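You operate a simulated robot arm through the tools that you are given. There is no shell and no other tool.

You run a simulated robot arm. Do the job below in one go: nothing can be reset, and whatever is moved stays where it is left.

Task
Wind the black spool full, move it to the small teal bin and wind the teal one full.
Fine: use the gold wheel; the second spool stays in the small cup.

It is judged by the outcome, as a careful person would: the job done as asked, and still so three seconds after it is handed in. It fails if anything else is knocked over, pushed out of place, dropped, spilled or broken.

Robot
A 7-joint arm with a fingered hand, fixed in place. Base frame: the origin is on the floor under the middle of its stand, x ahead of it, y to its left, z up; the work surface is at about z = 0.8. Readings come in m, degrees, newtons and seconds.
With the tool pointing down near the work surface it reaches from about 0.32 to 0.72 m from the base axis. Its first joint turns from -166.0 to 166.0 degrees. Payload 4 kg.
Tool frame: the origin (TCP) lies between the finger pads and is the grasp point; the fingertips stand 0.026 m ahead of it; z points along the fingers, y is the line along which they close. The gripper opens to 0.148 m; its body begins 0.073 m behind the TCP. The gripper is a hand of 3 fingers: y runs from the thumb to the fingers, the wrist lies at [0, 0, -0.239] in the tool frame, and closing takes about 1.5 s.
Orientation is told as [roll, pitch, yaw] about the base's x, y, z axes, in that order, counted from this pose: with the fingers straight down and closing along the base's y, the tool's x points along the base's -x, its y along +y and its z along -z.

Tools
- The arm moves only by the tool servo_tool. Its argument "motion" is one flat list of numbers, 6 for each row, row after row: the shift along the base's x, y, z in m, then the turn, a rotation vector about the base's x, y, z in degrees. In form: [tx, ty, tz, ax, ay, az, tx, ty, tz, ax, ay, az, ...]. A call has 1 to 20 rows; each row is the pose to reach, as a shift and turn from the pose commanded when the call began. "hand" is the opening in per cent of the stroke, from 0 (shut) to 100 (fully open), set as the call begins (left out, the last holds). Each row takes 0.2 s and may step no farther than 0.05 m and 8.6 degrees from the row before; otherwise, or with a gripper value out of range, the whole call is refused. A pose out of reach is approached as far as the arm can. The call stops where the force on the tool passes 90 N (or 10 N more than at its start, if that is more) or the arm is blocked; 0.2 s more then pass. Each finger travels about 0.072 m/s and halts on what it meets, pressing with about 23 N; the grip force reading is that of the motor and also rises with nothing between the fingers. The clock runs only during rows and for 0.2 s after the last one: add rows that repeat a pose to give the fingers time. The reply holds the time, the measured pose of the TCP, the force on the tool along the base axes, the opening and the grip force, in the units named above and with some noise, with the torque about the TCP (base axes, N m) and any sound that the robot's microphone picked up.
- Cameras (640 x 400 px; columns grow to the right, rows downward): "scene" is fixed at [0.2215, -0.6496, 1.5514]; the picture's right is [0.97, -0.26, 0.00], its down [-0.13, -0.50, -0.86] and it looks along [0.22, 0.83, -0.51] (base axes); focal length 347 px, centre (320, 200). "wrist" rides on the gripper at [0.068, -0.039, -0.09] in the tool frame; the picture's right is [0.50, 0.87, 0.00], its down [-0.66, 0.38, -0.65] and it looks along [-0.57, 0.33, 0.76] (tool axes); focal length 222 px, centre (320, 200). There is no depth. A picture from a camera that has moved, and an enlarged one, comes with that camera's place and axes in the base frame and with its lens.
- capture(camera): a new picture of that camera. It takes no simulated time.
- move_column(by): slides the trunk up (or, below 0, down) by that many m; the arm rides with it, the base frame stays. It gives what a move gives, with no picture.
- curl_fingers(finger1, finger2, thumb_bend): sets how far each is bent, from 0 (flat) to 1 (curled in); at 0.3 the hand is open as for a grip, at 0.7 the pads meet at the TCP. One left out holds its place. A second passes; each finger stops where it meets its share of the squeeze, and holds until it gets a number again. A gripper value or a shape takes the hand back. It gives what a move gives, with no picture; readings hold the bend of each and the force on the fingers (four entries, about 0 where the hand has none), thumb and palm.
- grasp_type(shape): the hand has 3 fingers and takes this shape, open, in about a second: jaw (thumb against the fingers, like two jaws); tri (thumb and two fingers); tip (a fingertip pinch); poke (one finger out to press); point (the index stretched); flat (the hand flat); cup (the hand cupped); fist (a fist). The gripper value then closes the fingers along that shape, each until it touches; the sizes above hold for jaw. It gives what a move gives, with no picture.
- enlarge(camera, box): a new picture of the part [left, top, right, bottom] of that camera's present view, enlarged. It takes no simulated time.
- close_job(): hands the job in; it is judged then, once.

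Nothing tells you positions but the pictures and the camera data. Unless the task says otherwise, let go and move clear before handing in.

The tools are called as a command line: name --argument value ..., lists and objects as JSON in quotes. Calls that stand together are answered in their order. servo_tool: Moves the arm, as the interface text tells. Its arguments: {"type":"object","properties":{"motion":{"type":"array","items":{"type":"number"}},"hand":{"type":"number"}},"required":["motion"]} The other tools are called the same way: move_column (by) moves the trunk up or down; grasp_type (shape) gives the hand a shape; curl_fingers (finger1, finger2, thumb_bend) moves the fingers one by one; capture (camera) takes a picture; enlarge (camera, box) takes an enlarged picture of a part of a camera's view; close_job () hands the job in.

At the start:

```text
clock: 0.0
position: [0.3622, 0.4002, 1.1559]
ee_rot: [-0.1, 0.0, 0.0]
force: [0.3, -0.4, -0.8]
wrist_torque: [-0.01, 0.0, 0.02]
grip_width: 0.148
gripper_force: 0.0
shape: jaw
bend: [0.3, 0.3, 0.3]
finger forces: [0.1, 0.0, 0.0, 0.0, 0.1, 0.0]
trunk travel left (down, up): [-0.525, 0.065]
```

scene: 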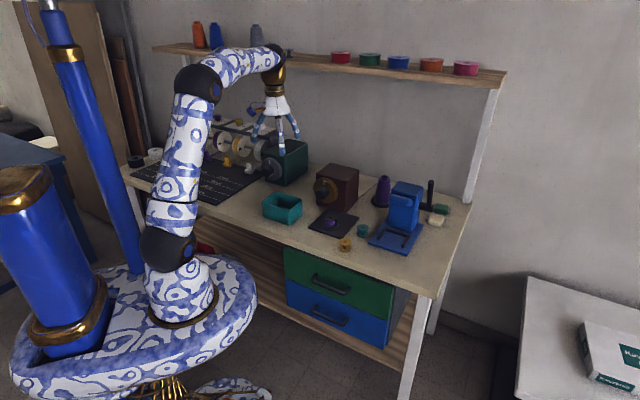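
wrist: 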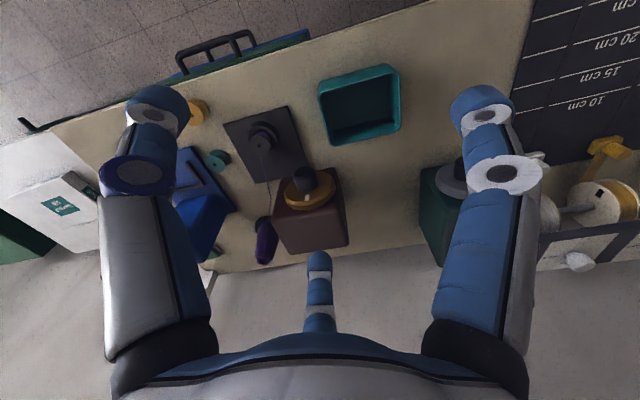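

I see a workbench with a teal bin, a brown box with a gold wheel, a green box with a dark wheel, a dark plate with a spool and a thread cone; I'll take enlarged pictures to identify everything first.

enlarge --camera "scene" --box '[240, 130, 480, 280]'

enlarge --camera "wrist" --box '[160, 60, 420, 270]'

enlarge --camera "scene" --box '[120, 80, 320, 205]'

```text
2.67 times, centred on (360, 205) of scene
camera zoom: at [0.2215, -0.6496, 1.5514], right [0.97, -0.26, 0.0], down [-0.13, -0.5, -0.86], along [0.22, 0.83, -0.51], focal length 925 px, centre (213, 187)
```

zoom: 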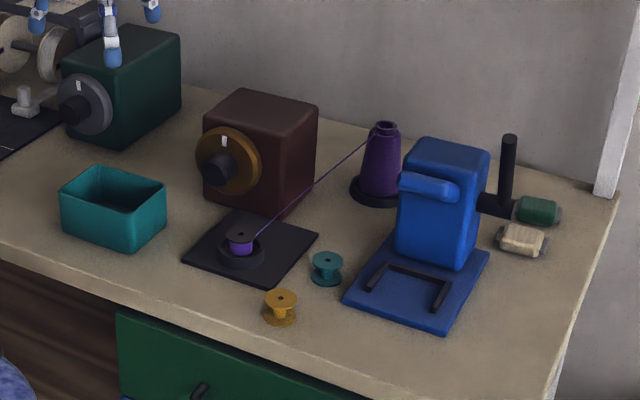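

```text
1.90 times, centred on (290, 165) of wrist
camera zoom: at [0.2945, 0.3625, 1.2468], right [-0.5, 0.87, 0.0], down [0.66, 0.38, 0.65], along [0.57, 0.33, -0.76], focal length 423 px, centre (377, 267)
```

zoom: 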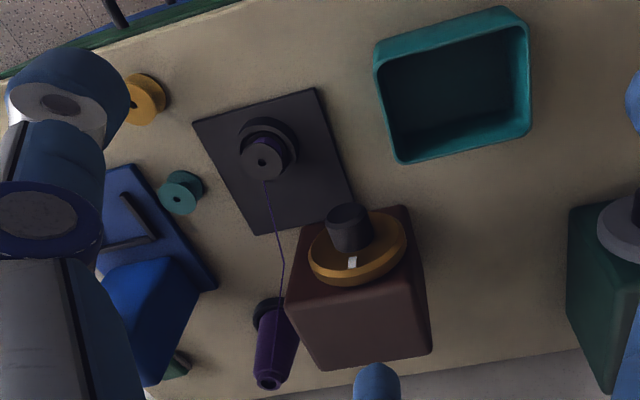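

```text
3.20 times, centred on (220, 142) of scene
camera zoom: at [0.2215, -0.6496, 1.5514], right [0.97, -0.26, 0.0], down [-0.13, -0.5, -0.86], along [0.22, 0.83, -0.51], focal length 1110 px, centre (640, 384)
```

zoom: 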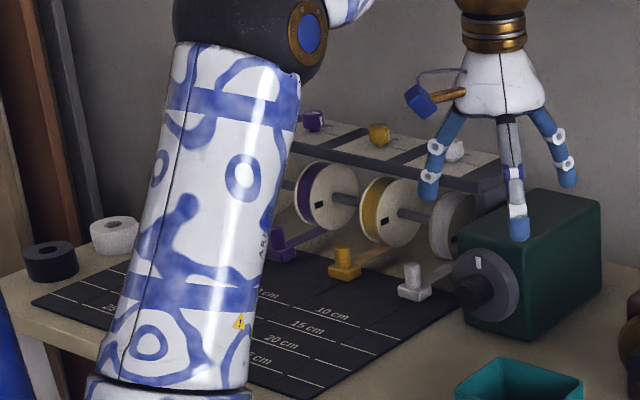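

The black spool (with purple thread) sits in the small cup on the dark plate near (0.53, 0.36), the teal spool at about (0.63, 0.30), the small teal bin near (0.38, 0.52), and the gold wheel with its dark knob on the brown box near (0.52, 0.46, 0.90), facing the base. I'll zoom in for finer geometry.

enlarge --camera "scene" --box '[305, 155, 385, 205]'

enlarge --camera "scene" --box '[305, 205, 385, 255]'

enlarge --camera "wrist" --box '[220, 100, 350, 180]'

enlarge --camera "wrist" --box '[240, 150, 370, 230]'

enlarge --camera "scene" --box '[360, 160, 470, 260]'

```text
8.00 times, centred on (345, 180) of scene
camera zoom: at [0.2215, -0.6496, 1.5514], right [0.97, -0.26, 0.0], down [-0.13, -0.5, -0.86], along [0.22, 0.83, -0.51], focal length 2776 px, centre (120, 360)
```

zoom: 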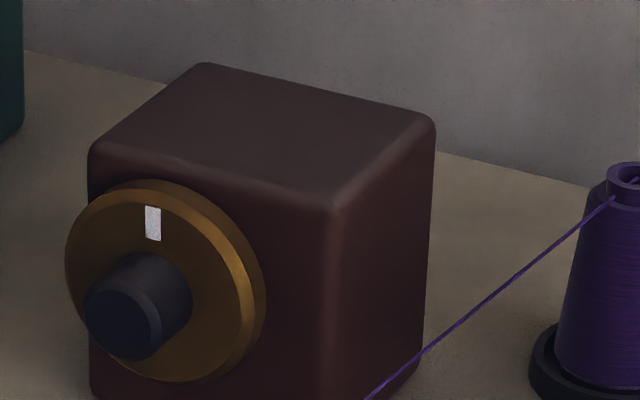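

```text
8.00 times, centred on (345, 230) of scene
camera zoom: at [0.2215, -0.6496, 1.5514], right [0.97, -0.26, 0.0], down [-0.13, -0.5, -0.86], along [0.22, 0.83, -0.51], focal length 2776 px, centre (120, -40)
```

zoom: 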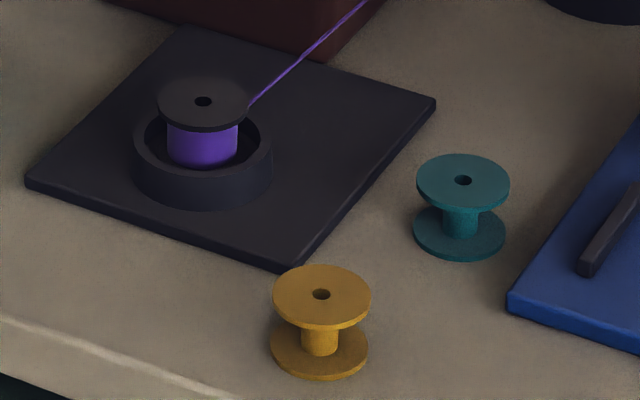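

```text
4.92 times, centred on (285, 140) of wrist
camera zoom: at [0.2945, 0.3625, 1.2468], right [-0.5, 0.87, 0.0], down [0.66, 0.38, 0.65], along [0.57, 0.33, -0.76], focal length 1094 px, centre (492, 495)
```

zoom: 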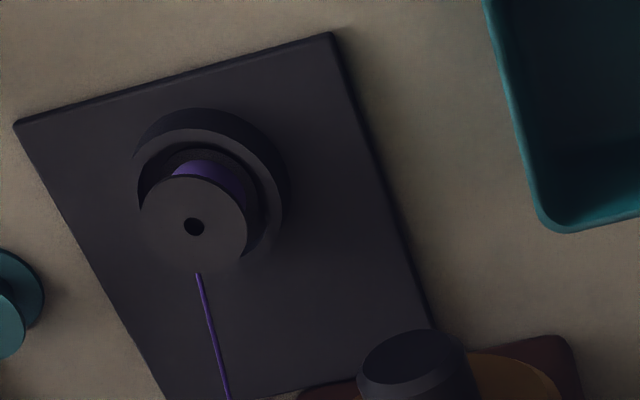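

```text
4.92 times, centred on (305, 190) of wrist
camera zoom: at [0.2945, 0.3625, 1.2468], right [-0.5, 0.87, 0.0], down [0.66, 0.38, 0.65], along [0.57, 0.33, -0.76], focal length 1094 px, centre (394, 249)
```

zoom: 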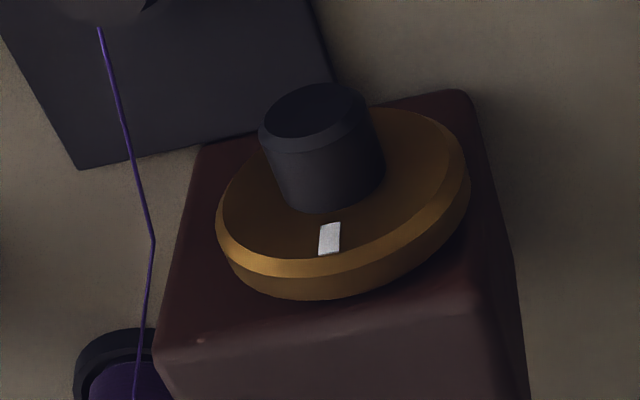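

```text
4.00 times, centred on (415, 210) of scene
camera zoom: at [0.2215, -0.6496, 1.5514], right [0.97, -0.26, 0.0], down [-0.13, -0.5, -0.86], along [0.22, 0.83, -0.51], focal length 1388 px, centre (-60, 160)
```

zoom: 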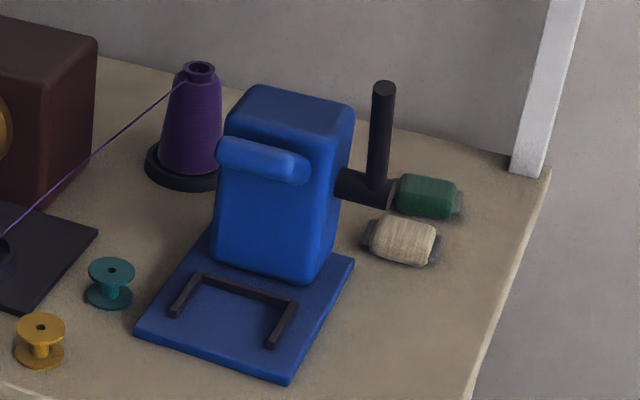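

I've located the knob front at about (0.514, 0.454, 0.894), its axis pointing about 45° out from the base. Next I tilt the tool to horizontal high above the bench to see how the arm takes this pose.

servo_tool --motion '[0.005, -0.004, -0.005, 5.7, -5.7, 0, 0.01, -0.008, -0.01, 11.4, -11.4, 0, 0.015, -0.012, -0.015, 17.1, -17.1, 0, 0.02, -0.016, -0.02, 22.8, -22.8, 0, 0.025, -0.02, -0.025, 28.5, -28.5, 0, 0.03, -0.024, -0.03, 34.2, -34.2, 0, 0.035, -0.028, -0.035, 39.9, -39.9, 0, 0.04, -0.032, -0.04, 45.6, -45.6, 0, 0.045, -0.036, -0.045, 51.3, -51.3, 0, 0.05, -0.04, -0.05, 57.0, -57.0, 0, 0.05, -0.04, -0.05, 63.64, -63.64, 0]' --hand 60

```text
refused: row 11 steps farther than a row can; nothing moved
```

The last row stepped too far; I'll resend it with smaller, even steps.

servo_tool --motion '[0.005, -0.004, -0.005, 5.3, -5.3, 0, 0.01, -0.008, -0.01, 10.6, -10.6, 0, 0.015, -0.012, -0.015, 15.9, -15.9, 0, 0.02, -0.016, -0.02, 21.2, -21.2, 0, 0.025, -0.02, -0.025, 26.5, -26.5, 0, 0.03, -0.024, -0.03, 31.8, -31.8, 0, 0.035, -0.028, -0.035, 37.1, -37.1, 0, 0.04, -0.032, -0.04, 42.4, -42.4, 0, 0.045, -0.036, -0.045, 47.7, -47.7, 0, 0.05, -0.04, -0.05, 53.0, -53.0, 0, 0.05, -0.04, -0.05, 58.3, -58.3, 0, 0.05, -0.04, -0.05, 63.64, -63.64, 0]' --hand 60

capture --camera "scene"

capture --camera "wrist"

```text
clock: 2.6
position: [0.4121, 0.3595, 1.1046]
ee_rot: [90.0, -45.0, -45.0]
force: [0.0, -0.7, 0.1]
wrist_torque: [-0.04, 0.04, -0.02]
grip_width: 0.089
gripper_force: 0.1
shape: jaw
bend: [0.32, 0.32, 0.7]
finger forces: [0.0, 0.0, 0.0, 0.0, 0.0, 0.0]
out of reach, approached as far as the arm can: row 7, 8, 9
trunk travel left (down, up): [-0.525, 0.065]
```

```text
taken
```

scene: 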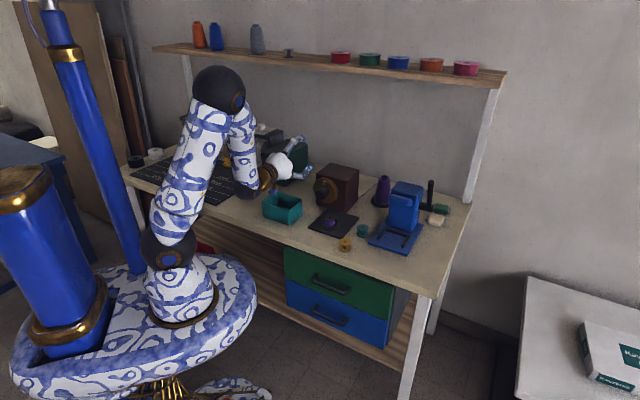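

```text
taken
camera wrist: at [0.3343, 0.3115, 1.0301], right [-0.68, 0.68, 0.26], down [-0.32, -0.6, 0.73], along [0.65, 0.42, 0.63], focal length 222 px, centre (320, 200)
```

wrist: 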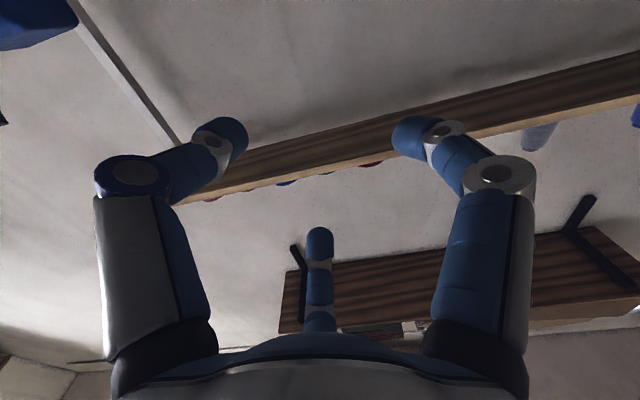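

The tool now points horizontally toward the wheel with the camera underneath. I'll roll the hand in free air to bring the camera to the top and learn the wrist's roll limits.

servo_tool --motion '[0, 0, 0, 6, 6, 0, 0, 0, 0, 12, 12, 0, 0, 0, 0, 18, 18, 0, 0, 0, 0, 24, 24, 0, 0, 0, 0, 30, 30, 0, 0, 0, 0, 36, 36, 0, 0, 0, 0, 42, 42, 0, 0, 0, 0, 48, 48, 0, 0, 0, 0, 54, 54, 0, 0, 0, 0, 60, 60, 0, 0, 0, 0, 66, 66, 0, 0, 0, 0, 72, 72, 0, 0, 0, 0, 78, 78, 0, 0, 0, 0, 84, 84, 0, 0, 0, 0, 90, 90, 0, 0, 0, 0, 96, 96, 0, 0, 0, 0, 102, 102, 0, 0, 0, 0, 108, 108, 0, 0, 0, 0, 114, 114, 0, 0, 0, 0, 120, 120, 0]'

capture --camera "scene"

capture --camera "wrist"

```text
clock: 6.8
position: [0.4117, 0.3619, 1.1056]
ee_rot: [-90.0, 55.2, 135.1]
force: [0.1, 0.6, 0.1]
wrist_torque: [0.0, -0.01, 0.0]
grip_width: 0.0889
gripper_force: 0.0
shape: jaw
bend: [0.32, 0.32, 0.7]
finger forces: [0.1, 0.0, 0.1, 0.1, 0.0, 0.0]
trunk travel left (down, up): [-0.525, 0.065]
```

```text
taken
```

scene: 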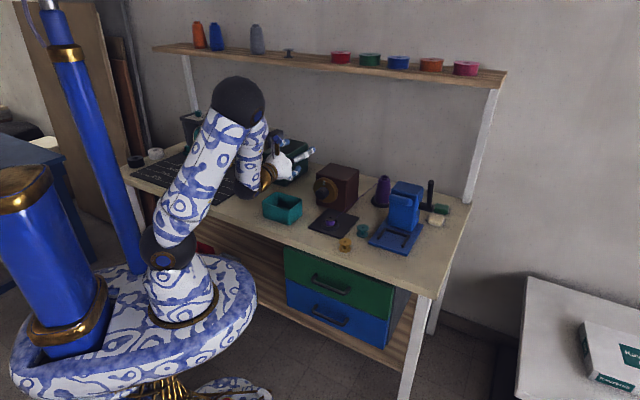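

```text
taken
camera wrist: at [0.353, 0.2937, 1.184], right [0.7, -0.7, -0.08], down [-0.51, -0.42, -0.75], along [0.5, 0.57, -0.65], focal length 222 px, centre (320, 200)
```

wrist: 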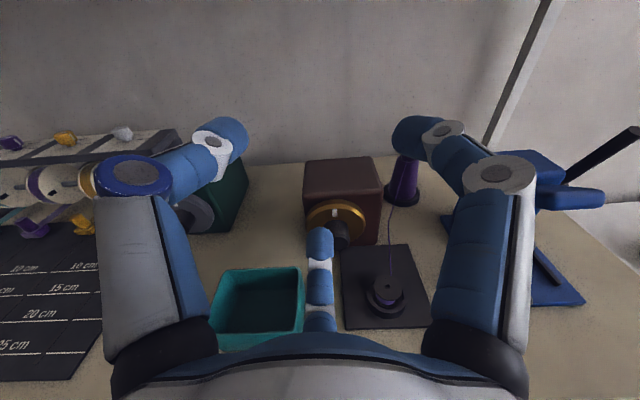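

The camera is now on top, giving a good view of everything ahead. I'll zoom in to measure the wheel, spool, bin and cone.

enlarge --camera "wrist" --box '[280, 145, 440, 245]'

enlarge --camera "wrist" --box '[290, 230, 450, 330]'

enlarge --camera "wrist" --box '[200, 250, 320, 360]'

```text
4.00 times, centred on (360, 195) of wrist
camera zoom: at [0.353, 0.2937, 1.184], right [0.7, -0.7, -0.08], down [-0.51, -0.42, -0.75], along [0.5, 0.57, -0.65], focal length 888 px, centre (160, 220)
```

zoom: 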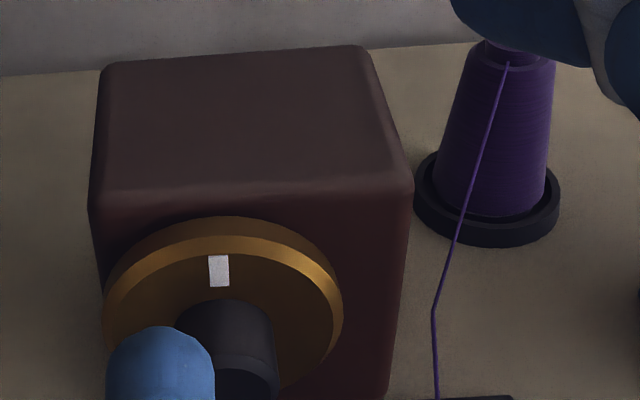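

```text
4.00 times, centred on (370, 280) of wrist
camera zoom: at [0.353, 0.2937, 1.184], right [0.7, -0.7, -0.08], down [-0.51, -0.42, -0.75], along [0.5, 0.57, -0.65], focal length 888 px, centre (120, -120)
```

zoom: 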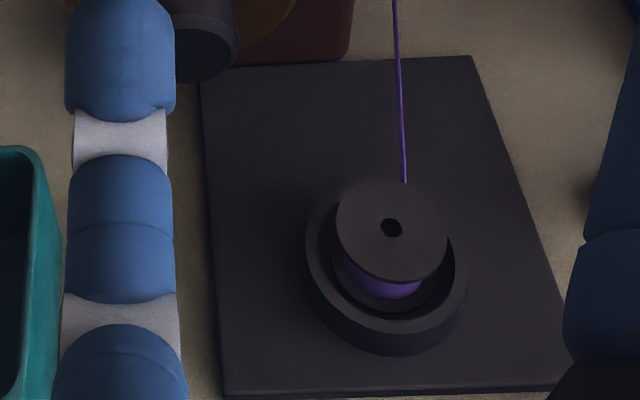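

```text
3.64 times, centred on (260, 305) of wrist
camera zoom: at [0.353, 0.2937, 1.184], right [0.7, -0.7, -0.08], down [-0.51, -0.42, -0.75], along [0.5, 0.57, -0.65], focal length 808 px, centre (538, -182)
```

zoom: 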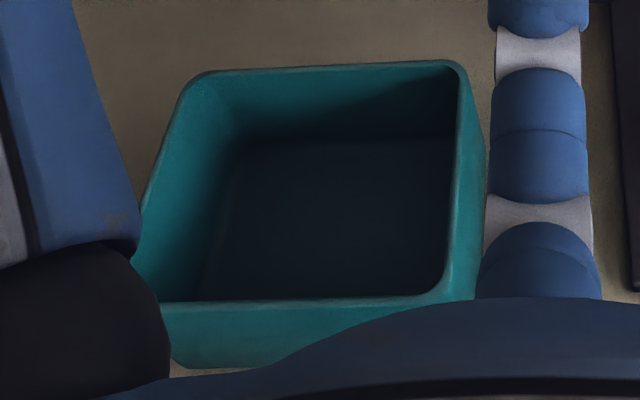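

I estimate the knob axis at about 45° (line y ≈ x − 0.06, z ≈ 0.896), with the bin rim about 7 cm to its left and the spool about 6–8 cm to its right and lower, so finger bulge matters. I'll close the hand to about the knob's size in free air to see how wide the knuckles are.

servo_tool --motion '[0, 0, 0, 0, 0, 0, 0, 0, 0, 0, 0, 0, 0, 0, 0, 0, 0, 0, 0, 0, 0, 0, 0, 0, 0, 0, 0, 0, 0, 0, 0, 0, 0, 0, 0, 0]' --hand 28

capture --camera "wrist"

enlarge --camera "scene" --box '[210, 100, 370, 200]'

```text
clock: 8.2
position: [0.4122, 0.3616, 1.105]
ee_rot: [-90.0, 55.3, 135.0]
force: [-0.4, -0.1, 0.8]
wrist_torque: [-0.02, -0.05, 0.01]
grip_width: 0.0418
gripper_force: 0.0
shape: jaw
bend: [0.76, 0.76, 0.7]
finger forces: [0.0, 0.1, 0.1, 0.0, 0.0, 0.1]
trunk travel left (down, up): [-0.525, 0.065]
```

```text
taken
camera wrist: at [0.3528, 0.2938, 1.1841], right [0.7, -0.7, -0.08], down [-0.51, -0.42, -0.75], along [0.5, 0.57, -0.65], focal length 222 px, centre (320, 200)
```

wrist: 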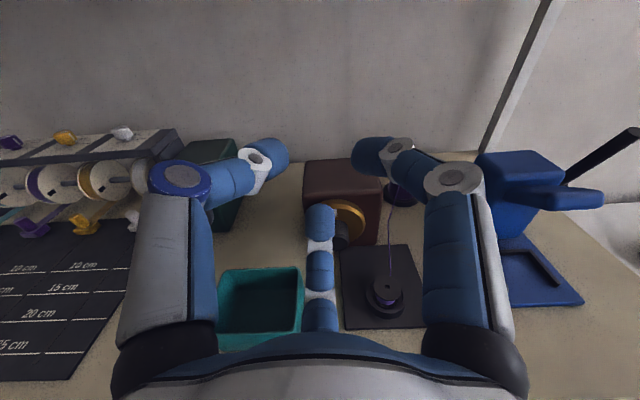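

```text
4.00 times, centred on (290, 150) of scene
camera zoom: at [0.2215, -0.6496, 1.5514], right [0.97, -0.26, 0.0], down [-0.13, -0.5, -0.86], along [0.22, 0.83, -0.51], focal length 1388 px, centre (440, 400)
```

zoom: 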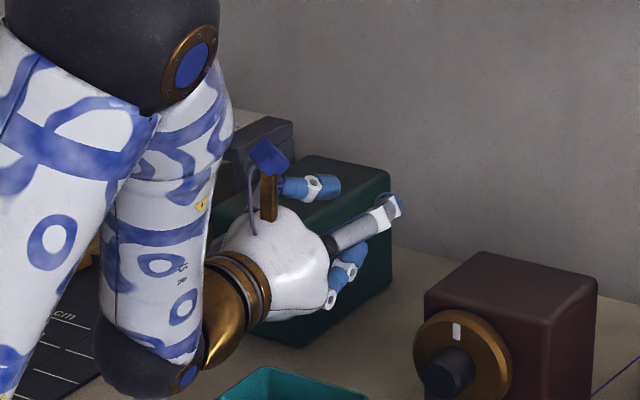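

With the hand at knob size, the knuckles sit at roughly 6–7 cm radius; with the present roll (one digit straight down, two up-left and up-right) there is room to twist about ±40° between bin and spool. I'll open the hand a bit and move to a spot above and in front of the knob, checking the view from there.

servo_tool --motion '[0.015, 0.0125, -0.031, 0, 0, 0, 0.03, 0.025, -0.062, 0, 0, 0, 0.045, 0.0375, -0.093, 0, 0, 0, 0.06, 0.05, -0.125, 0, 0, 0, 0.06, 0.05, -0.125, 0, 0, 0]' --hand 55

capture --camera "wrist"

enlarge --camera "scene" --box '[240, 120, 400, 245]'

```text
clock: 9.4
position: [0.4726, 0.4099, 0.9792]
ee_rot: [-90.0, 55.3, 134.9]
force: [0.1, 0.0, -0.1]
wrist_torque: [-0.02, -0.02, -0.01]
grip_width: 0.0807
gripper_force: 0.1
shape: jaw
bend: [0.34, 0.34, 0.7]
finger forces: [0.0, 0.0, 0.1, 0.1, 0.1, 0.0]
trunk travel left (down, up): [-0.525, 0.065]
```

```text
taken
camera wrist: at [0.4137, 0.3428, 1.0577], right [0.71, -0.7, -0.08], down [-0.51, -0.42, -0.75], along [0.5, 0.57, -0.65], focal length 222 px, centre (320, 200)
```

wrist: 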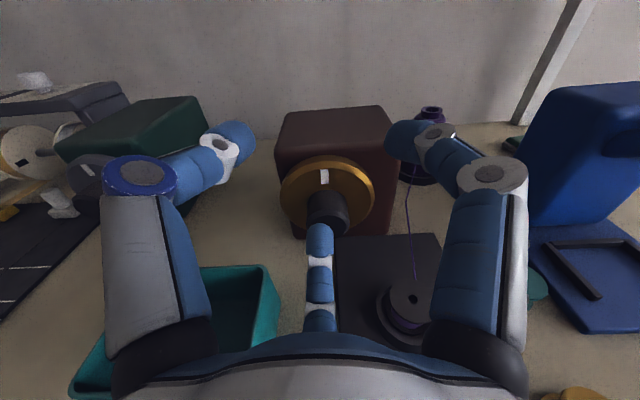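

```text
3.20 times, centred on (320, 182) of scene
camera zoom: at [0.2215, -0.6496, 1.5514], right [0.97, -0.26, 0.0], down [-0.13, -0.5, -0.86], along [0.22, 0.83, -0.51], focal length 1110 px, centre (320, 256)
```

zoom: 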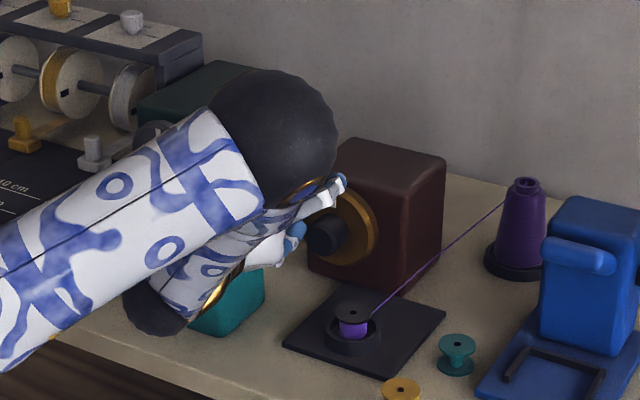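

The hand is now in front of and above the knob. I'll zoom to check sideways alignment before descending.

enlarge --camera "wrist" --box '[260, 140, 400, 250]'

enlarge --camera "wrist" --box '[60, 250, 460, 400]'

```text
3.64 times, centred on (330, 195) of wrist
camera zoom: at [0.4137, 0.3428, 1.0577], right [0.71, -0.7, -0.08], down [-0.51, -0.42, -0.75], along [0.5, 0.57, -0.65], focal length 808 px, centre (284, 218)
```

zoom: 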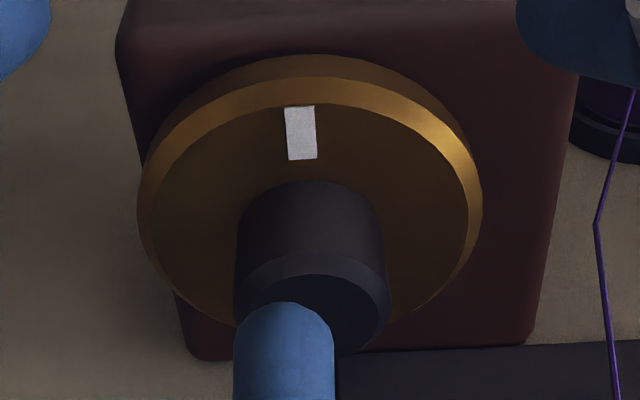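

```text
1.60 times, centred on (260, 325) of wrist
camera zoom: at [0.4137, 0.3428, 1.0577], right [0.71, -0.7, -0.08], down [-0.51, -0.42, -0.75], along [0.5, 0.57, -0.65], focal length 355 px, centre (416, 0)
```

zoom: 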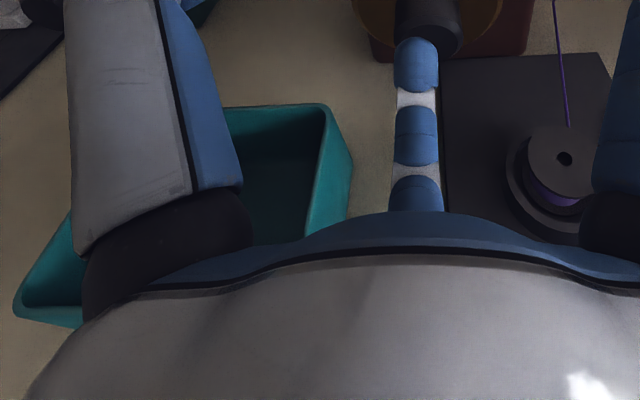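

The knob axis is parallel to the tool and only about 1–2 mm to the right; the knob front is near (0.517, 0.453), about 8.4 cm below. I'll nudge sideways, then lower the trunk so the arm keeps its shape.

servo_tool --motion '[0.001, -0.001, 0, 0, 0, 0, 0.001, -0.001, 0, 0, 0, 0]' --hand 50

move_column --by -0.05

capture --camera "wrist"

capture --camera "scene"

```text
clock: 10.0
position: [0.4724, 0.4089, 0.9803]
ee_rot: [-89.9, 55.3, 135.0]
force: [0.0, -0.3, 0.2]
wrist_torque: [-0.02, -0.02, -0.04]
grip_width: 0.0744
gripper_force: 0.1
shape: jaw
bend: [0.36, 0.36, 0.7]
finger forces: [0.0, 0.0, 0.0, 0.0, 0.0, 0.0]
trunk travel left (down, up): [-0.525, 0.065]
```

```text
clock: 10.9
position: [0.4738, 0.4082, 0.9299]
ee_rot: [-90.0, 55.4, 135.0]
force: [0.5, 0.8, 0.6]
wrist_torque: [0.02, -0.02, -0.02]
grip_width: 0.0746
gripper_force: 0.2
shape: jaw
bend: [0.36, 0.36, 0.7]
finger forces: [0.0, 0.0, 0.1, 0.0, 0.0, 0.0]
trunk travel left (down, up): [-0.475, 0.115]
```

```text
taken
camera wrist: at [0.4146, 0.3417, 1.0086], right [0.7, -0.7, -0.08], down [-0.51, -0.42, -0.75], along [0.5, 0.57, -0.65], focal length 222 px, centre (320, 200)
```

wrist: 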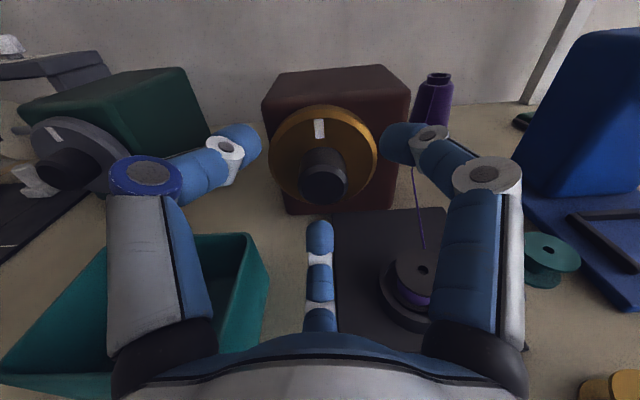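

```text
taken
```

scene: 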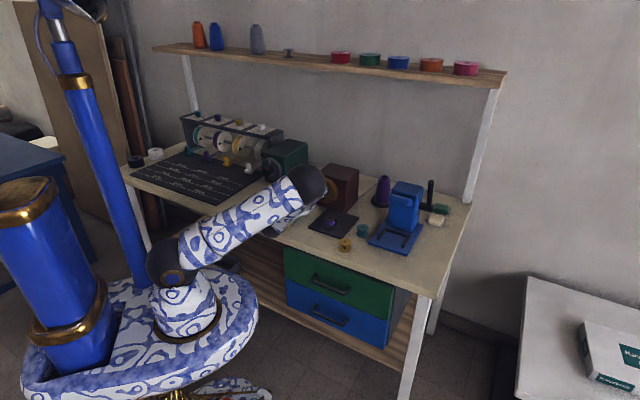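

The descent is clean so far with the bin and spool on either side of the lower finger. I'll lower the remaining 3.5 cm and check alignment.

move_column --by -0.035

capture --camera "wrist"

enlarge --camera "wrist" --box '[240, 60, 440, 260]'

enlarge --camera "scene" --box '[240, 140, 400, 240]'

```text
clock: 11.7
position: [0.4741, 0.409, 0.894]
ee_rot: [-90.1, 55.2, 135.0]
force: [-0.2, -0.1, -0.2]
wrist_torque: [-0.04, 0.01, -0.01]
grip_width: 0.0743
gripper_force: 0.0
shape: jaw
bend: [0.36, 0.36, 0.7]
finger forces: [0.0, 0.0, 0.0, 0.0, 0.0, 0.0]
trunk travel left (down, up): [-0.44, 0.15]
```

```text
taken
camera wrist: at [0.4146, 0.3417, 0.9735], right [0.7, -0.7, -0.08], down [-0.51, -0.42, -0.75], along [0.5, 0.57, -0.65], focal length 222 px, centre (320, 200)
```

wrist: 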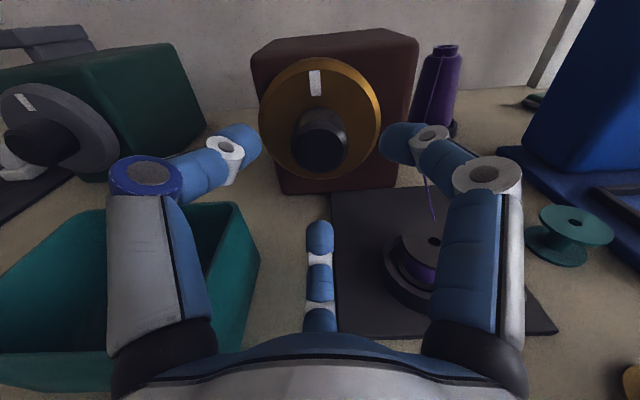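

```text
2.00 times, centred on (340, 160) of wrist
camera zoom: at [0.4146, 0.3417, 0.9735], right [0.7, -0.7, -0.08], down [-0.51, -0.42, -0.75], along [0.5, 0.57, -0.65], focal length 444 px, centre (280, 280)
```

zoom: 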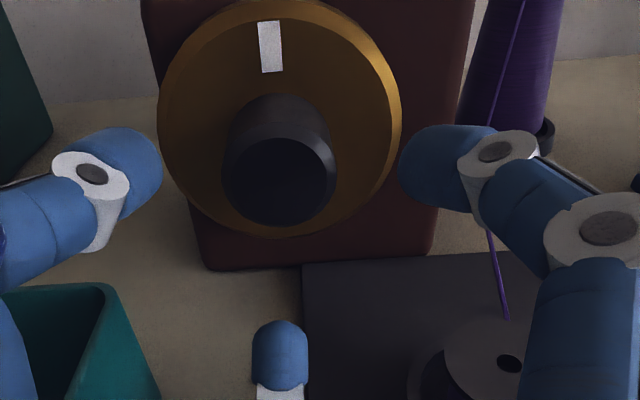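

```text
4.00 times, centred on (320, 190) of scene
camera zoom: at [0.2215, -0.6496, 1.5514], right [0.97, -0.26, 0.0], down [-0.13, -0.5, -0.86], along [0.22, 0.83, -0.51], focal length 1388 px, centre (320, 240)
```

zoom: 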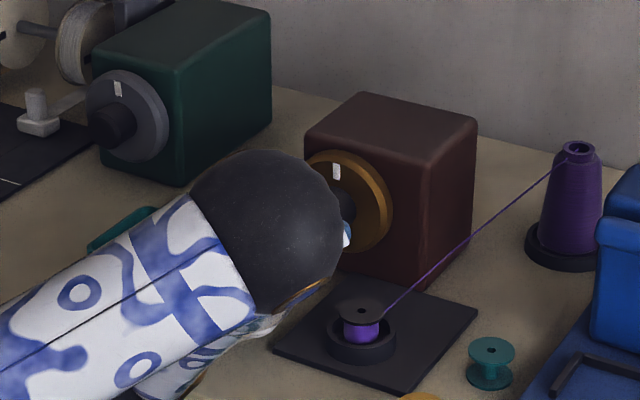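

The knob is centred on the tool axis, about 2 mm low; the spool and bin are clear of the fingers. I'll advance along the axis in two steps.

servo_tool --motion '[0.008, 0.008, -0.001, 0, 0, 0, 0.016, 0.016, -0.002, 0, 0, 0, 0.024, 0.024, -0.002, 0, 0, 0, 0.028, 0.028, -0.002, 0, 0, 0]'

capture --camera "wrist"

enlarge --camera "wrist" --box '[220, 60, 420, 260]'

```text
clock: 12.7
position: [0.501, 0.4361, 0.8928]
ee_rot: [-89.9, 55.3, 135.0]
force: [0.7, -0.6, 0.9]
wrist_torque: [-0.01, 0.0, 0.01]
grip_width: 0.0747
gripper_force: 0.1
shape: jaw
bend: [0.36, 0.36, 0.7]
finger forces: [0.1, 0.1, 0.1, 0.0, 0.0, 0.2]
trunk travel left (down, up): [-0.44, 0.15]
```

```text
taken
camera wrist: at [0.4426, 0.37, 0.9718], right [0.7, -0.7, -0.08], down [-0.51, -0.42, -0.75], along [0.5, 0.57, -0.65], focal length 222 px, centre (320, 200)
```

wrist: 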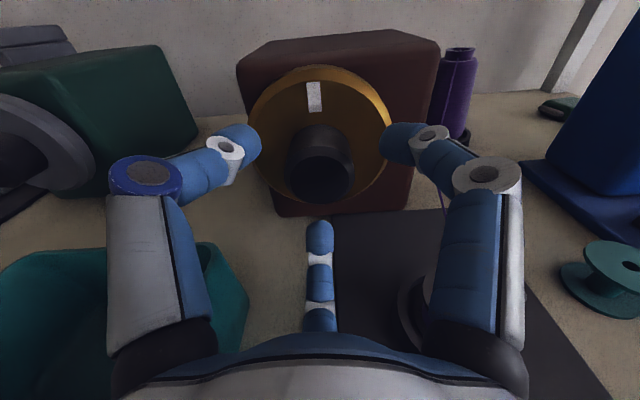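

```text
2.00 times, centred on (320, 160) of wrist
camera zoom: at [0.4426, 0.37, 0.9718], right [0.7, -0.7, -0.08], down [-0.51, -0.42, -0.75], along [0.5, 0.57, -0.65], focal length 444 px, centre (320, 280)
```

zoom: 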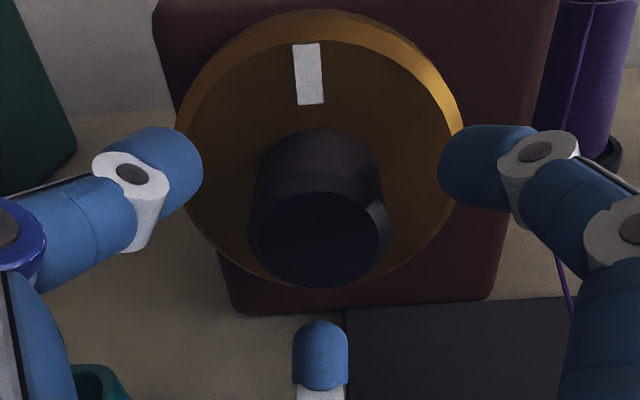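

Alignment holds and the knob front is about 2.5 cm ahead of the TCP. I'll advance so the fingertips overlap most of the knob without touching the wheel.

servo_tool --motion '[0.007, 0.007, 0, 0, 0, 0, 0.014, 0.014, 0, 0, 0, 0, 0.0195, 0.0195, 0, 0, 0, 0, 0.0195, 0.0195, 0, 0, 0, 0]'

enlarge --camera "wrist" --box '[180, 60, 460, 300]'

capture --camera "scene"

```text
clock: 13.7
position: [0.5198, 0.4557, 0.8937]
ee_rot: [-90.0, 55.2, 135.1]
force: [-13.7, -15.6, -0.9]
wrist_torque: [-0.18, 0.13, -0.3]
grip_width: 0.0749
gripper_force: 0.1
shape: jaw
bend: [0.35, 0.35, 0.7]
finger forces: [9.3, 9.2, 0.0, 0.0, 2.4, 0.0]
trunk travel left (down, up): [-0.44, 0.15]
```

```text
1.67 times, centred on (320, 180) of wrist
camera zoom: at [0.4605, 0.3883, 0.972], right [0.7, -0.7, -0.08], down [-0.51, -0.42, -0.75], along [0.5, 0.57, -0.65], focal length 370 px, centre (320, 233)
```

zoom: 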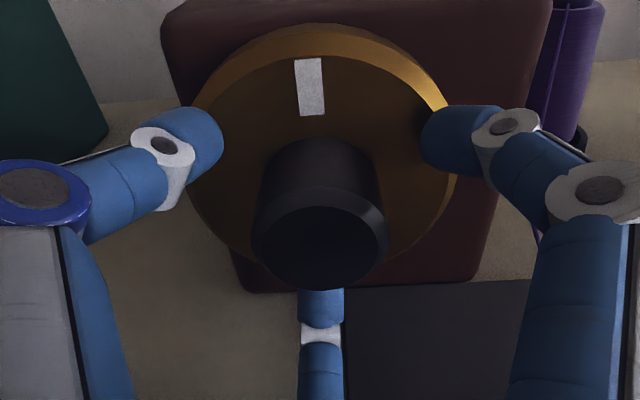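

```text
taken
```

scene: 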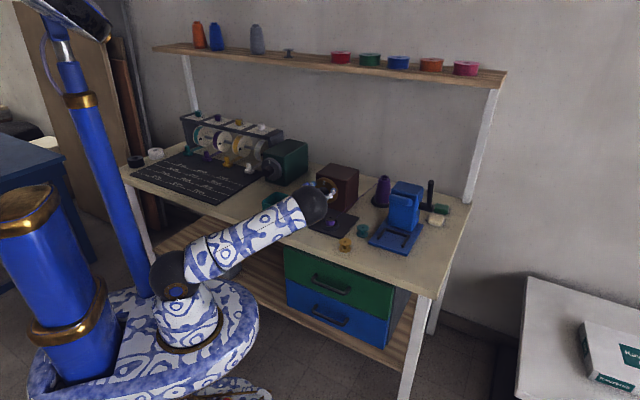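

The fingertips touched the wheel face lightly (about 20 N), so the knob is a bit shorter than I estimated. I'll back off 6 mm and then close onto the knob.

servo_tool --motion '[-0.004, -0.004, -0.001, 0, 0, 0, -0.0045, -0.0045, -0.001, 0, 0, 0]'

servo_tool --motion '[0, 0, 0, 0, 0, 0, 0, 0, 0, 0, 0, 0, 0, 0, 0, 0, 0, 0, 0, 0, 0, 0, 0, 0, 0, 0, 0, 0, 0, 0]' --hand 15

enlarge --camera "wrist" --box '[180, 60, 460, 300]'

```text
clock: 14.3
position: [0.5158, 0.4526, 0.8904]
ee_rot: [-90.1, 55.3, 135.0]
force: [0.4, -0.1, -0.7]
wrist_torque: [-0.01, -0.02, 0.0]
grip_width: 0.0742
gripper_force: 0.1
shape: jaw
bend: [0.36, 0.36, 0.7]
finger forces: [0.1, 0.0, 0.0, 0.0, 0.0, 0.0]
trunk travel left (down, up): [-0.44, 0.15]
```

```text
clock: 15.5
position: [0.5154, 0.4525, 0.8922]
ee_rot: [-90.0, 55.3, 134.9]
force: [2.2, 2.5, 1.6]
wrist_torque: [0.03, 0.0, 0.01]
grip_width: 0.0381
gripper_force: 22.9
shape: jaw
bend: [0.76, 0.76, 0.7]
finger forces: [20.2, 20.0, 0.0, 0.0, 21.4, 0.0]
trunk travel left (down, up): [-0.44, 0.15]
```

```text
1.67 times, centred on (320, 180) of wrist
camera zoom: at [0.4576, 0.3852, 0.9704], right [0.7, -0.7, -0.08], down [-0.51, -0.42, -0.75], along [0.5, 0.57, -0.65], focal length 370 px, centre (320, 233)
```

zoom: 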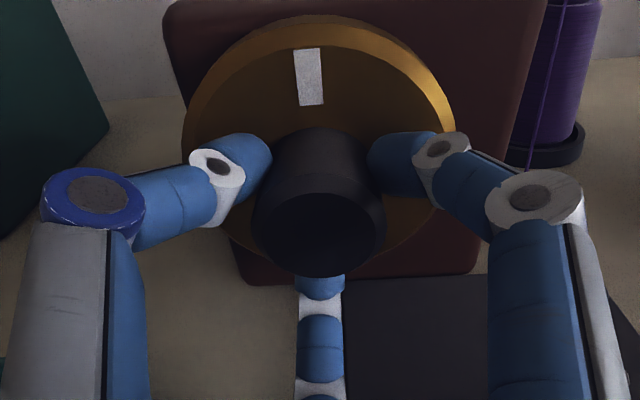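

The knob is held firmly (about 20 N per finger, 38 mm). I'll record the spool's present look, then twist +40° clockwise and compare.

enlarge --camera "scene" --box '[300, 190, 380, 240]'

servo_tool --motion '[0, 0, 0, 5.6, 5.6, 0, 0, 0, 0, 11.2, 11.2, 0, 0, 0, 0, 16.8, 16.8, 0, 0, 0, 0, 22.4, 22.4, 0, 0, 0, 0, 28, 28, 0]'

enlarge --camera "scene" --box '[300, 190, 380, 240]'

enlarge --camera "wrist" --box '[180, 40, 500, 300]'

```text
8.00 times, centred on (340, 215) of scene
camera zoom: at [0.2215, -0.6496, 1.5514], right [0.97, -0.26, 0.0], down [-0.13, -0.5, -0.86], along [0.22, 0.83, -0.51], focal length 2776 px, centre (160, 80)
```

zoom: 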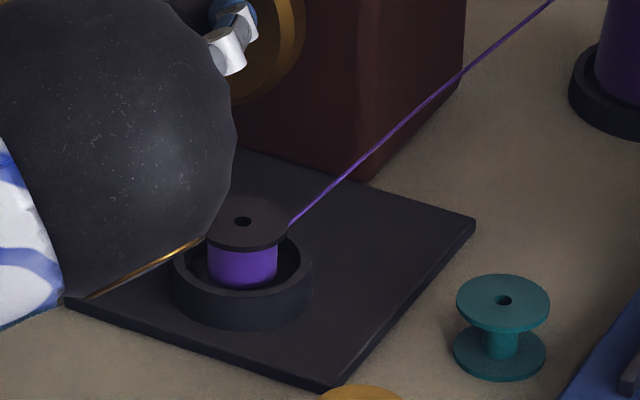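

```text
clock: 16.7
position: [0.516, 0.4542, 0.893]
ee_rot: [-90.0, 15.6, 134.9]
force: [-1.6, 1.5, -1.1]
wrist_torque: [-0.05, -0.08, 0.02]
grip_width: 0.0377
gripper_force: 23.4
shape: jaw
bend: [0.76, 0.76, 0.7]
finger forces: [21.2, 21.6, 0.0, 0.1, 21.5, 0.0]
trunk travel left (down, up): [-0.44, 0.15]
```

```text
8.00 times, centred on (340, 215) of scene
camera zoom: at [0.2215, -0.6496, 1.5514], right [0.97, -0.26, 0.0], down [-0.13, -0.5, -0.86], along [0.22, 0.83, -0.51], focal length 2776 px, centre (160, 80)
```

zoom: 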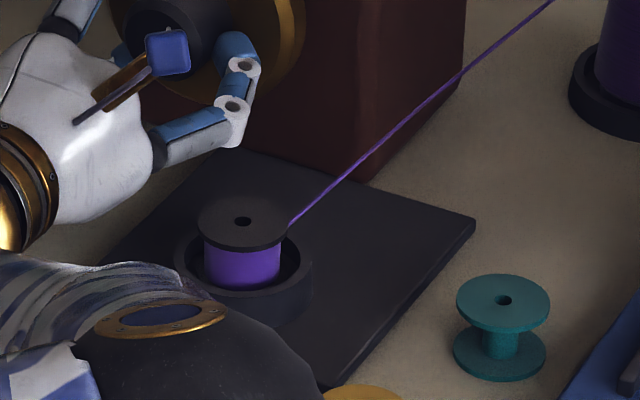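

```text
1.54 times, centred on (340, 170) of wrist
camera zoom: at [0.4916, 0.3515, 0.9486], right [0.51, -0.51, -0.7], down [-0.84, -0.09, -0.54], along [0.21, 0.86, -0.47], focal length 342 px, centre (289, 246)
```

zoom: 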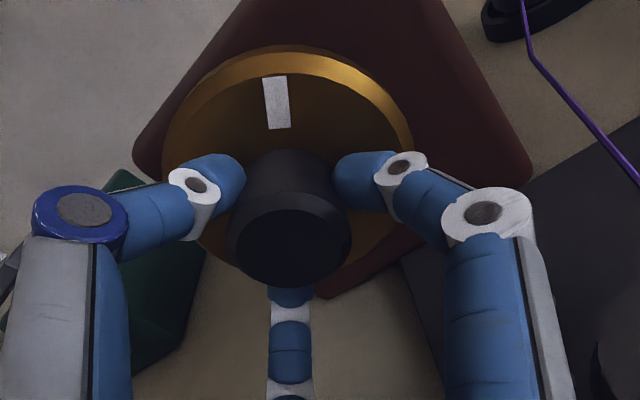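

The wheel turned with the hand and the purple winding got visibly thicker, so clockwise is right. The elbow swung noticeably though, so I check the whole scene before going on.

capture --camera "scene"

enlarge --camera "scene" --box '[140, 130, 400, 300]'

capture --camera "wrist"

```text
taken
```

scene: 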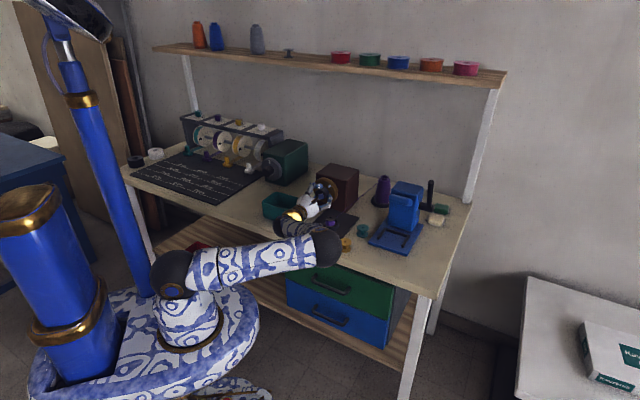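

```text
2.35 times, centred on (270, 215) of scene
camera zoom: at [0.2215, -0.6496, 1.5514], right [0.97, -0.26, 0.0], down [-0.13, -0.5, -0.86], along [0.22, 0.83, -0.51], focal length 816 px, centre (438, 165)
```

zoom: 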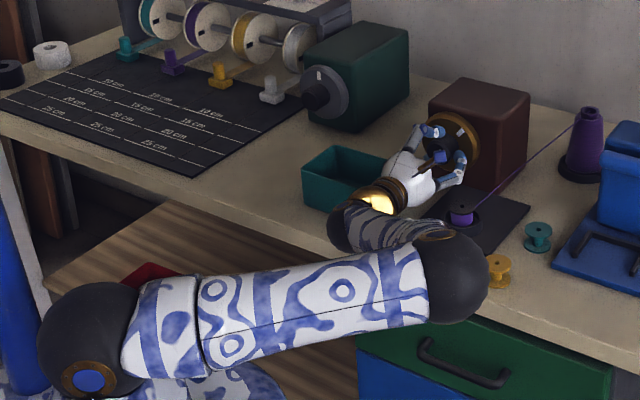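

```text
taken
camera wrist: at [0.4916, 0.3515, 0.9486], right [0.51, -0.51, -0.7], down [-0.84, -0.09, -0.54], along [0.21, 0.86, -0.47], focal length 222 px, centre (320, 200)
```

wrist: 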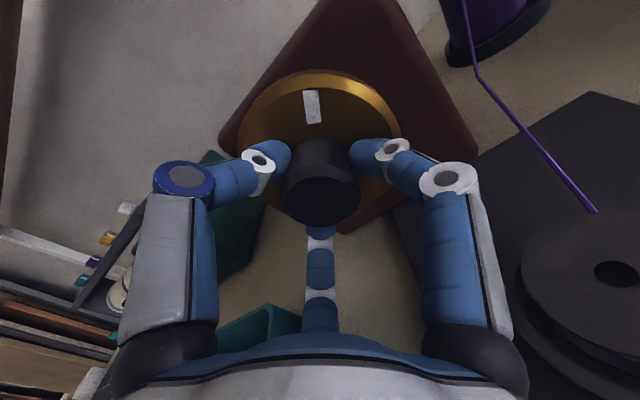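

Everything is still in place; the elbow hangs above the bench edge to the right, so I'll not roll further that way. Now I open slightly, roll back to −40° for a fresh grip and check.

servo_tool --motion '[0, 0, 0, 0, 0, 0, 0, 0, 0, 0, 0, 0, 0, 0, 0, 0, 0, 0, 0, 0, 0, -5.5, -5.5, 0, 0, 0, 0, -11, -11, 0, 0, 0, 0, -16.5, -16.5, 0, 0, 0, 0, -22, -22, 0, 0, 0, 0, -27.5, -27.5, 0, 0, 0, 0, -33, -33, 0, 0, 0, 0, -38.5, -38.5, 0, 0, 0, 0, -44, -44, 0, 0, 0, 0, -49.5, -49.5, 0, 0, 0, 0, -55, -55, 0]' --hand 40

enlarge --camera "wrist" --box '[180, 40, 500, 300]'

enlarge --camera "scene" --box '[140, 130, 400, 300]'

```text
clock: 19.5
position: [0.5173, 0.4526, 0.893]
ee_rot: [89.7, 86.4, -45.4]
force: [-1.2, 0.4, 0.4]
wrist_torque: [0.04, -0.02, 0.0]
grip_width: 0.0588
gripper_force: 0.0
shape: jaw
bend: [0.77, 0.77, 0.7]
finger forces: [0.0, 0.0, 0.1, 0.0, 0.1, 0.1]
trunk travel left (down, up): [-0.44, 0.15]
```

```text
1.54 times, centred on (340, 170) of wrist
camera zoom: at [0.4233, 0.4199, 0.9578], right [0.59, -0.59, 0.55], down [-0.17, -0.76, -0.63], along [0.79, 0.28, -0.54], focal length 342 px, centre (289, 246)
```

zoom: 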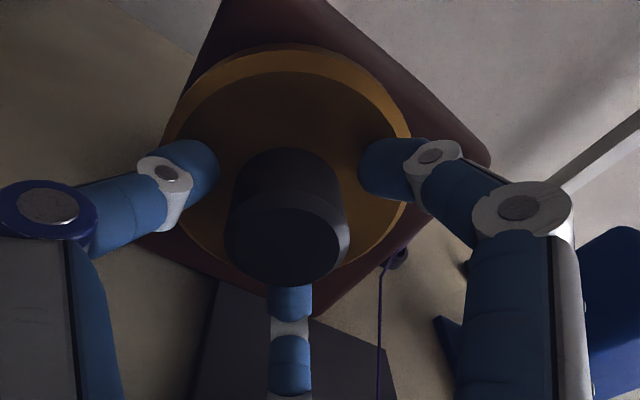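

```text
2.35 times, centred on (270, 215) of scene
camera zoom: at [0.2215, -0.6496, 1.5514], right [0.97, -0.26, 0.0], down [-0.13, -0.5, -0.86], along [0.22, 0.83, -0.51], focal length 816 px, centre (438, 165)
```

zoom: 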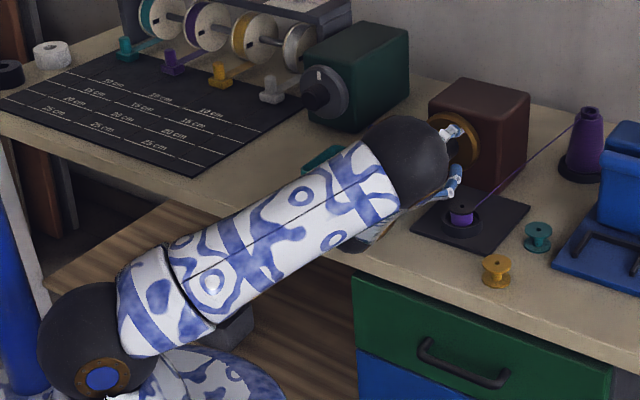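

The hand is back at −34° with the wheel left where it was. I'll grip again and turn +40°, then look at the spool.

enlarge --camera "scene" --box '[310, 200, 358, 230]'

servo_tool --motion '[0, 0, 0, 0, 0, 0, 0, 0, 0, 0, 0, 0, 0, 0, 0, 0, 0, 0, 0, 0, 0, 0, 0, 0, 0, 0, 0, 5.5, 5.5, 0, 0, 0, 0, 11, 11, 0, 0, 0, 0, 16.5, 16.5, 0, 0, 0, 0, 22, 22, 0, 0, 0, 0, 27.5, 27.5, 0]' --hand 15

enlarge --camera "scene" --box '[310, 200, 358, 230]'

enlarge --camera "wrist" --box '[180, 40, 500, 300]'

```text
13.33 times, centred on (334, 215) of scene
camera zoom: at [0.2215, -0.6496, 1.5514], right [0.97, -0.26, 0.0], down [-0.13, -0.5, -0.86], along [0.22, 0.83, -0.51], focal length 4626 px, centre (133, 0)
```

zoom: 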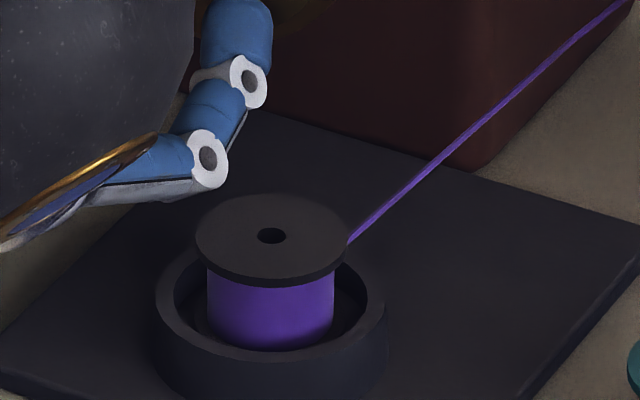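

```text
clock: 21.5
position: [0.5167, 0.4538, 0.8902]
ee_rot: [-90.1, 54.6, 135.0]
force: [3.4, 2.2, 3.2]
wrist_torque: [0.02, -0.1, 0.0]
grip_width: 0.0377
gripper_force: 23.2
shape: jaw
bend: [0.76, 0.76, 0.7]
finger forces: [23.4, 19.5, 0.0, 0.0, 23.1, 0.0]
trunk travel left (down, up): [-0.44, 0.15]
```

```text
13.33 times, centred on (334, 215) of scene
camera zoom: at [0.2215, -0.6496, 1.5514], right [0.97, -0.26, 0.0], down [-0.13, -0.5, -0.86], along [0.22, 0.83, -0.51], focal length 4626 px, centre (133, 0)
```

zoom: 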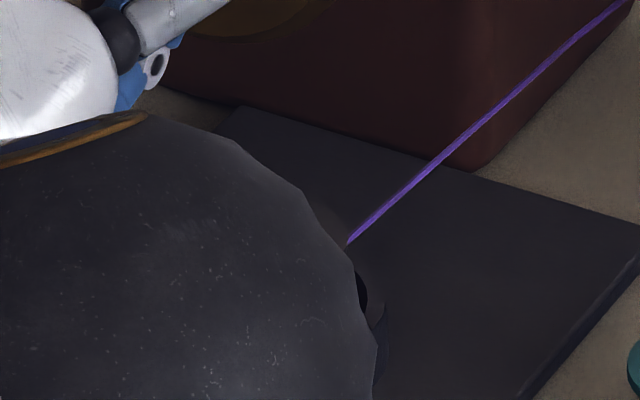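

```text
1.54 times, centred on (340, 170) of wrist
camera zoom: at [0.4585, 0.3848, 0.9694], right [0.7, -0.7, -0.1], down [-0.51, -0.41, -0.75], along [0.49, 0.58, -0.65], focal length 342 px, centre (289, 246)
```

zoom: 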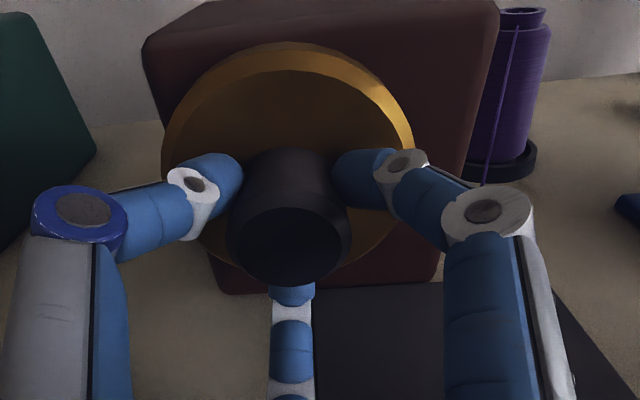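

The grip held and the wheel turned another ~39°, but the elbow now hides the spool. I'll check the elbow's whereabouts before finishing this stroke.

capture --camera "scene"

enlarge --camera "scene" --box '[140, 130, 400, 300]'

```text
taken
```

scene: 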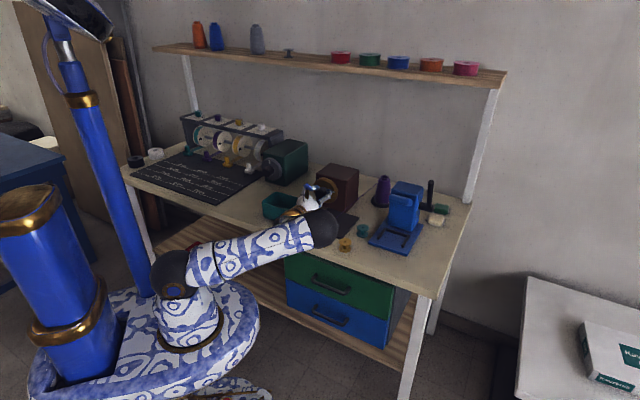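

```text
2.35 times, centred on (270, 215) of scene
camera zoom: at [0.2215, -0.6496, 1.5514], right [0.97, -0.26, 0.0], down [-0.13, -0.5, -0.86], along [0.22, 0.83, -0.51], focal length 816 px, centre (438, 165)
```

zoom: 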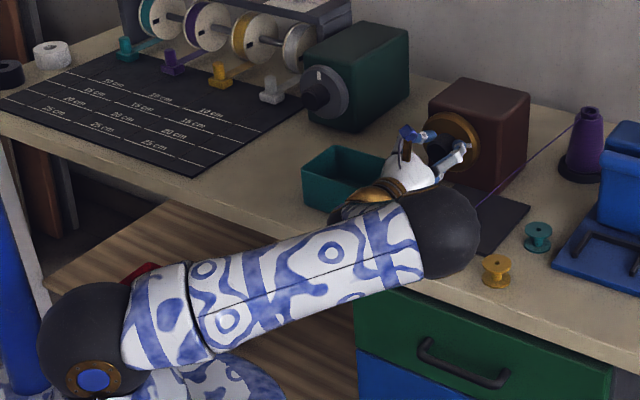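

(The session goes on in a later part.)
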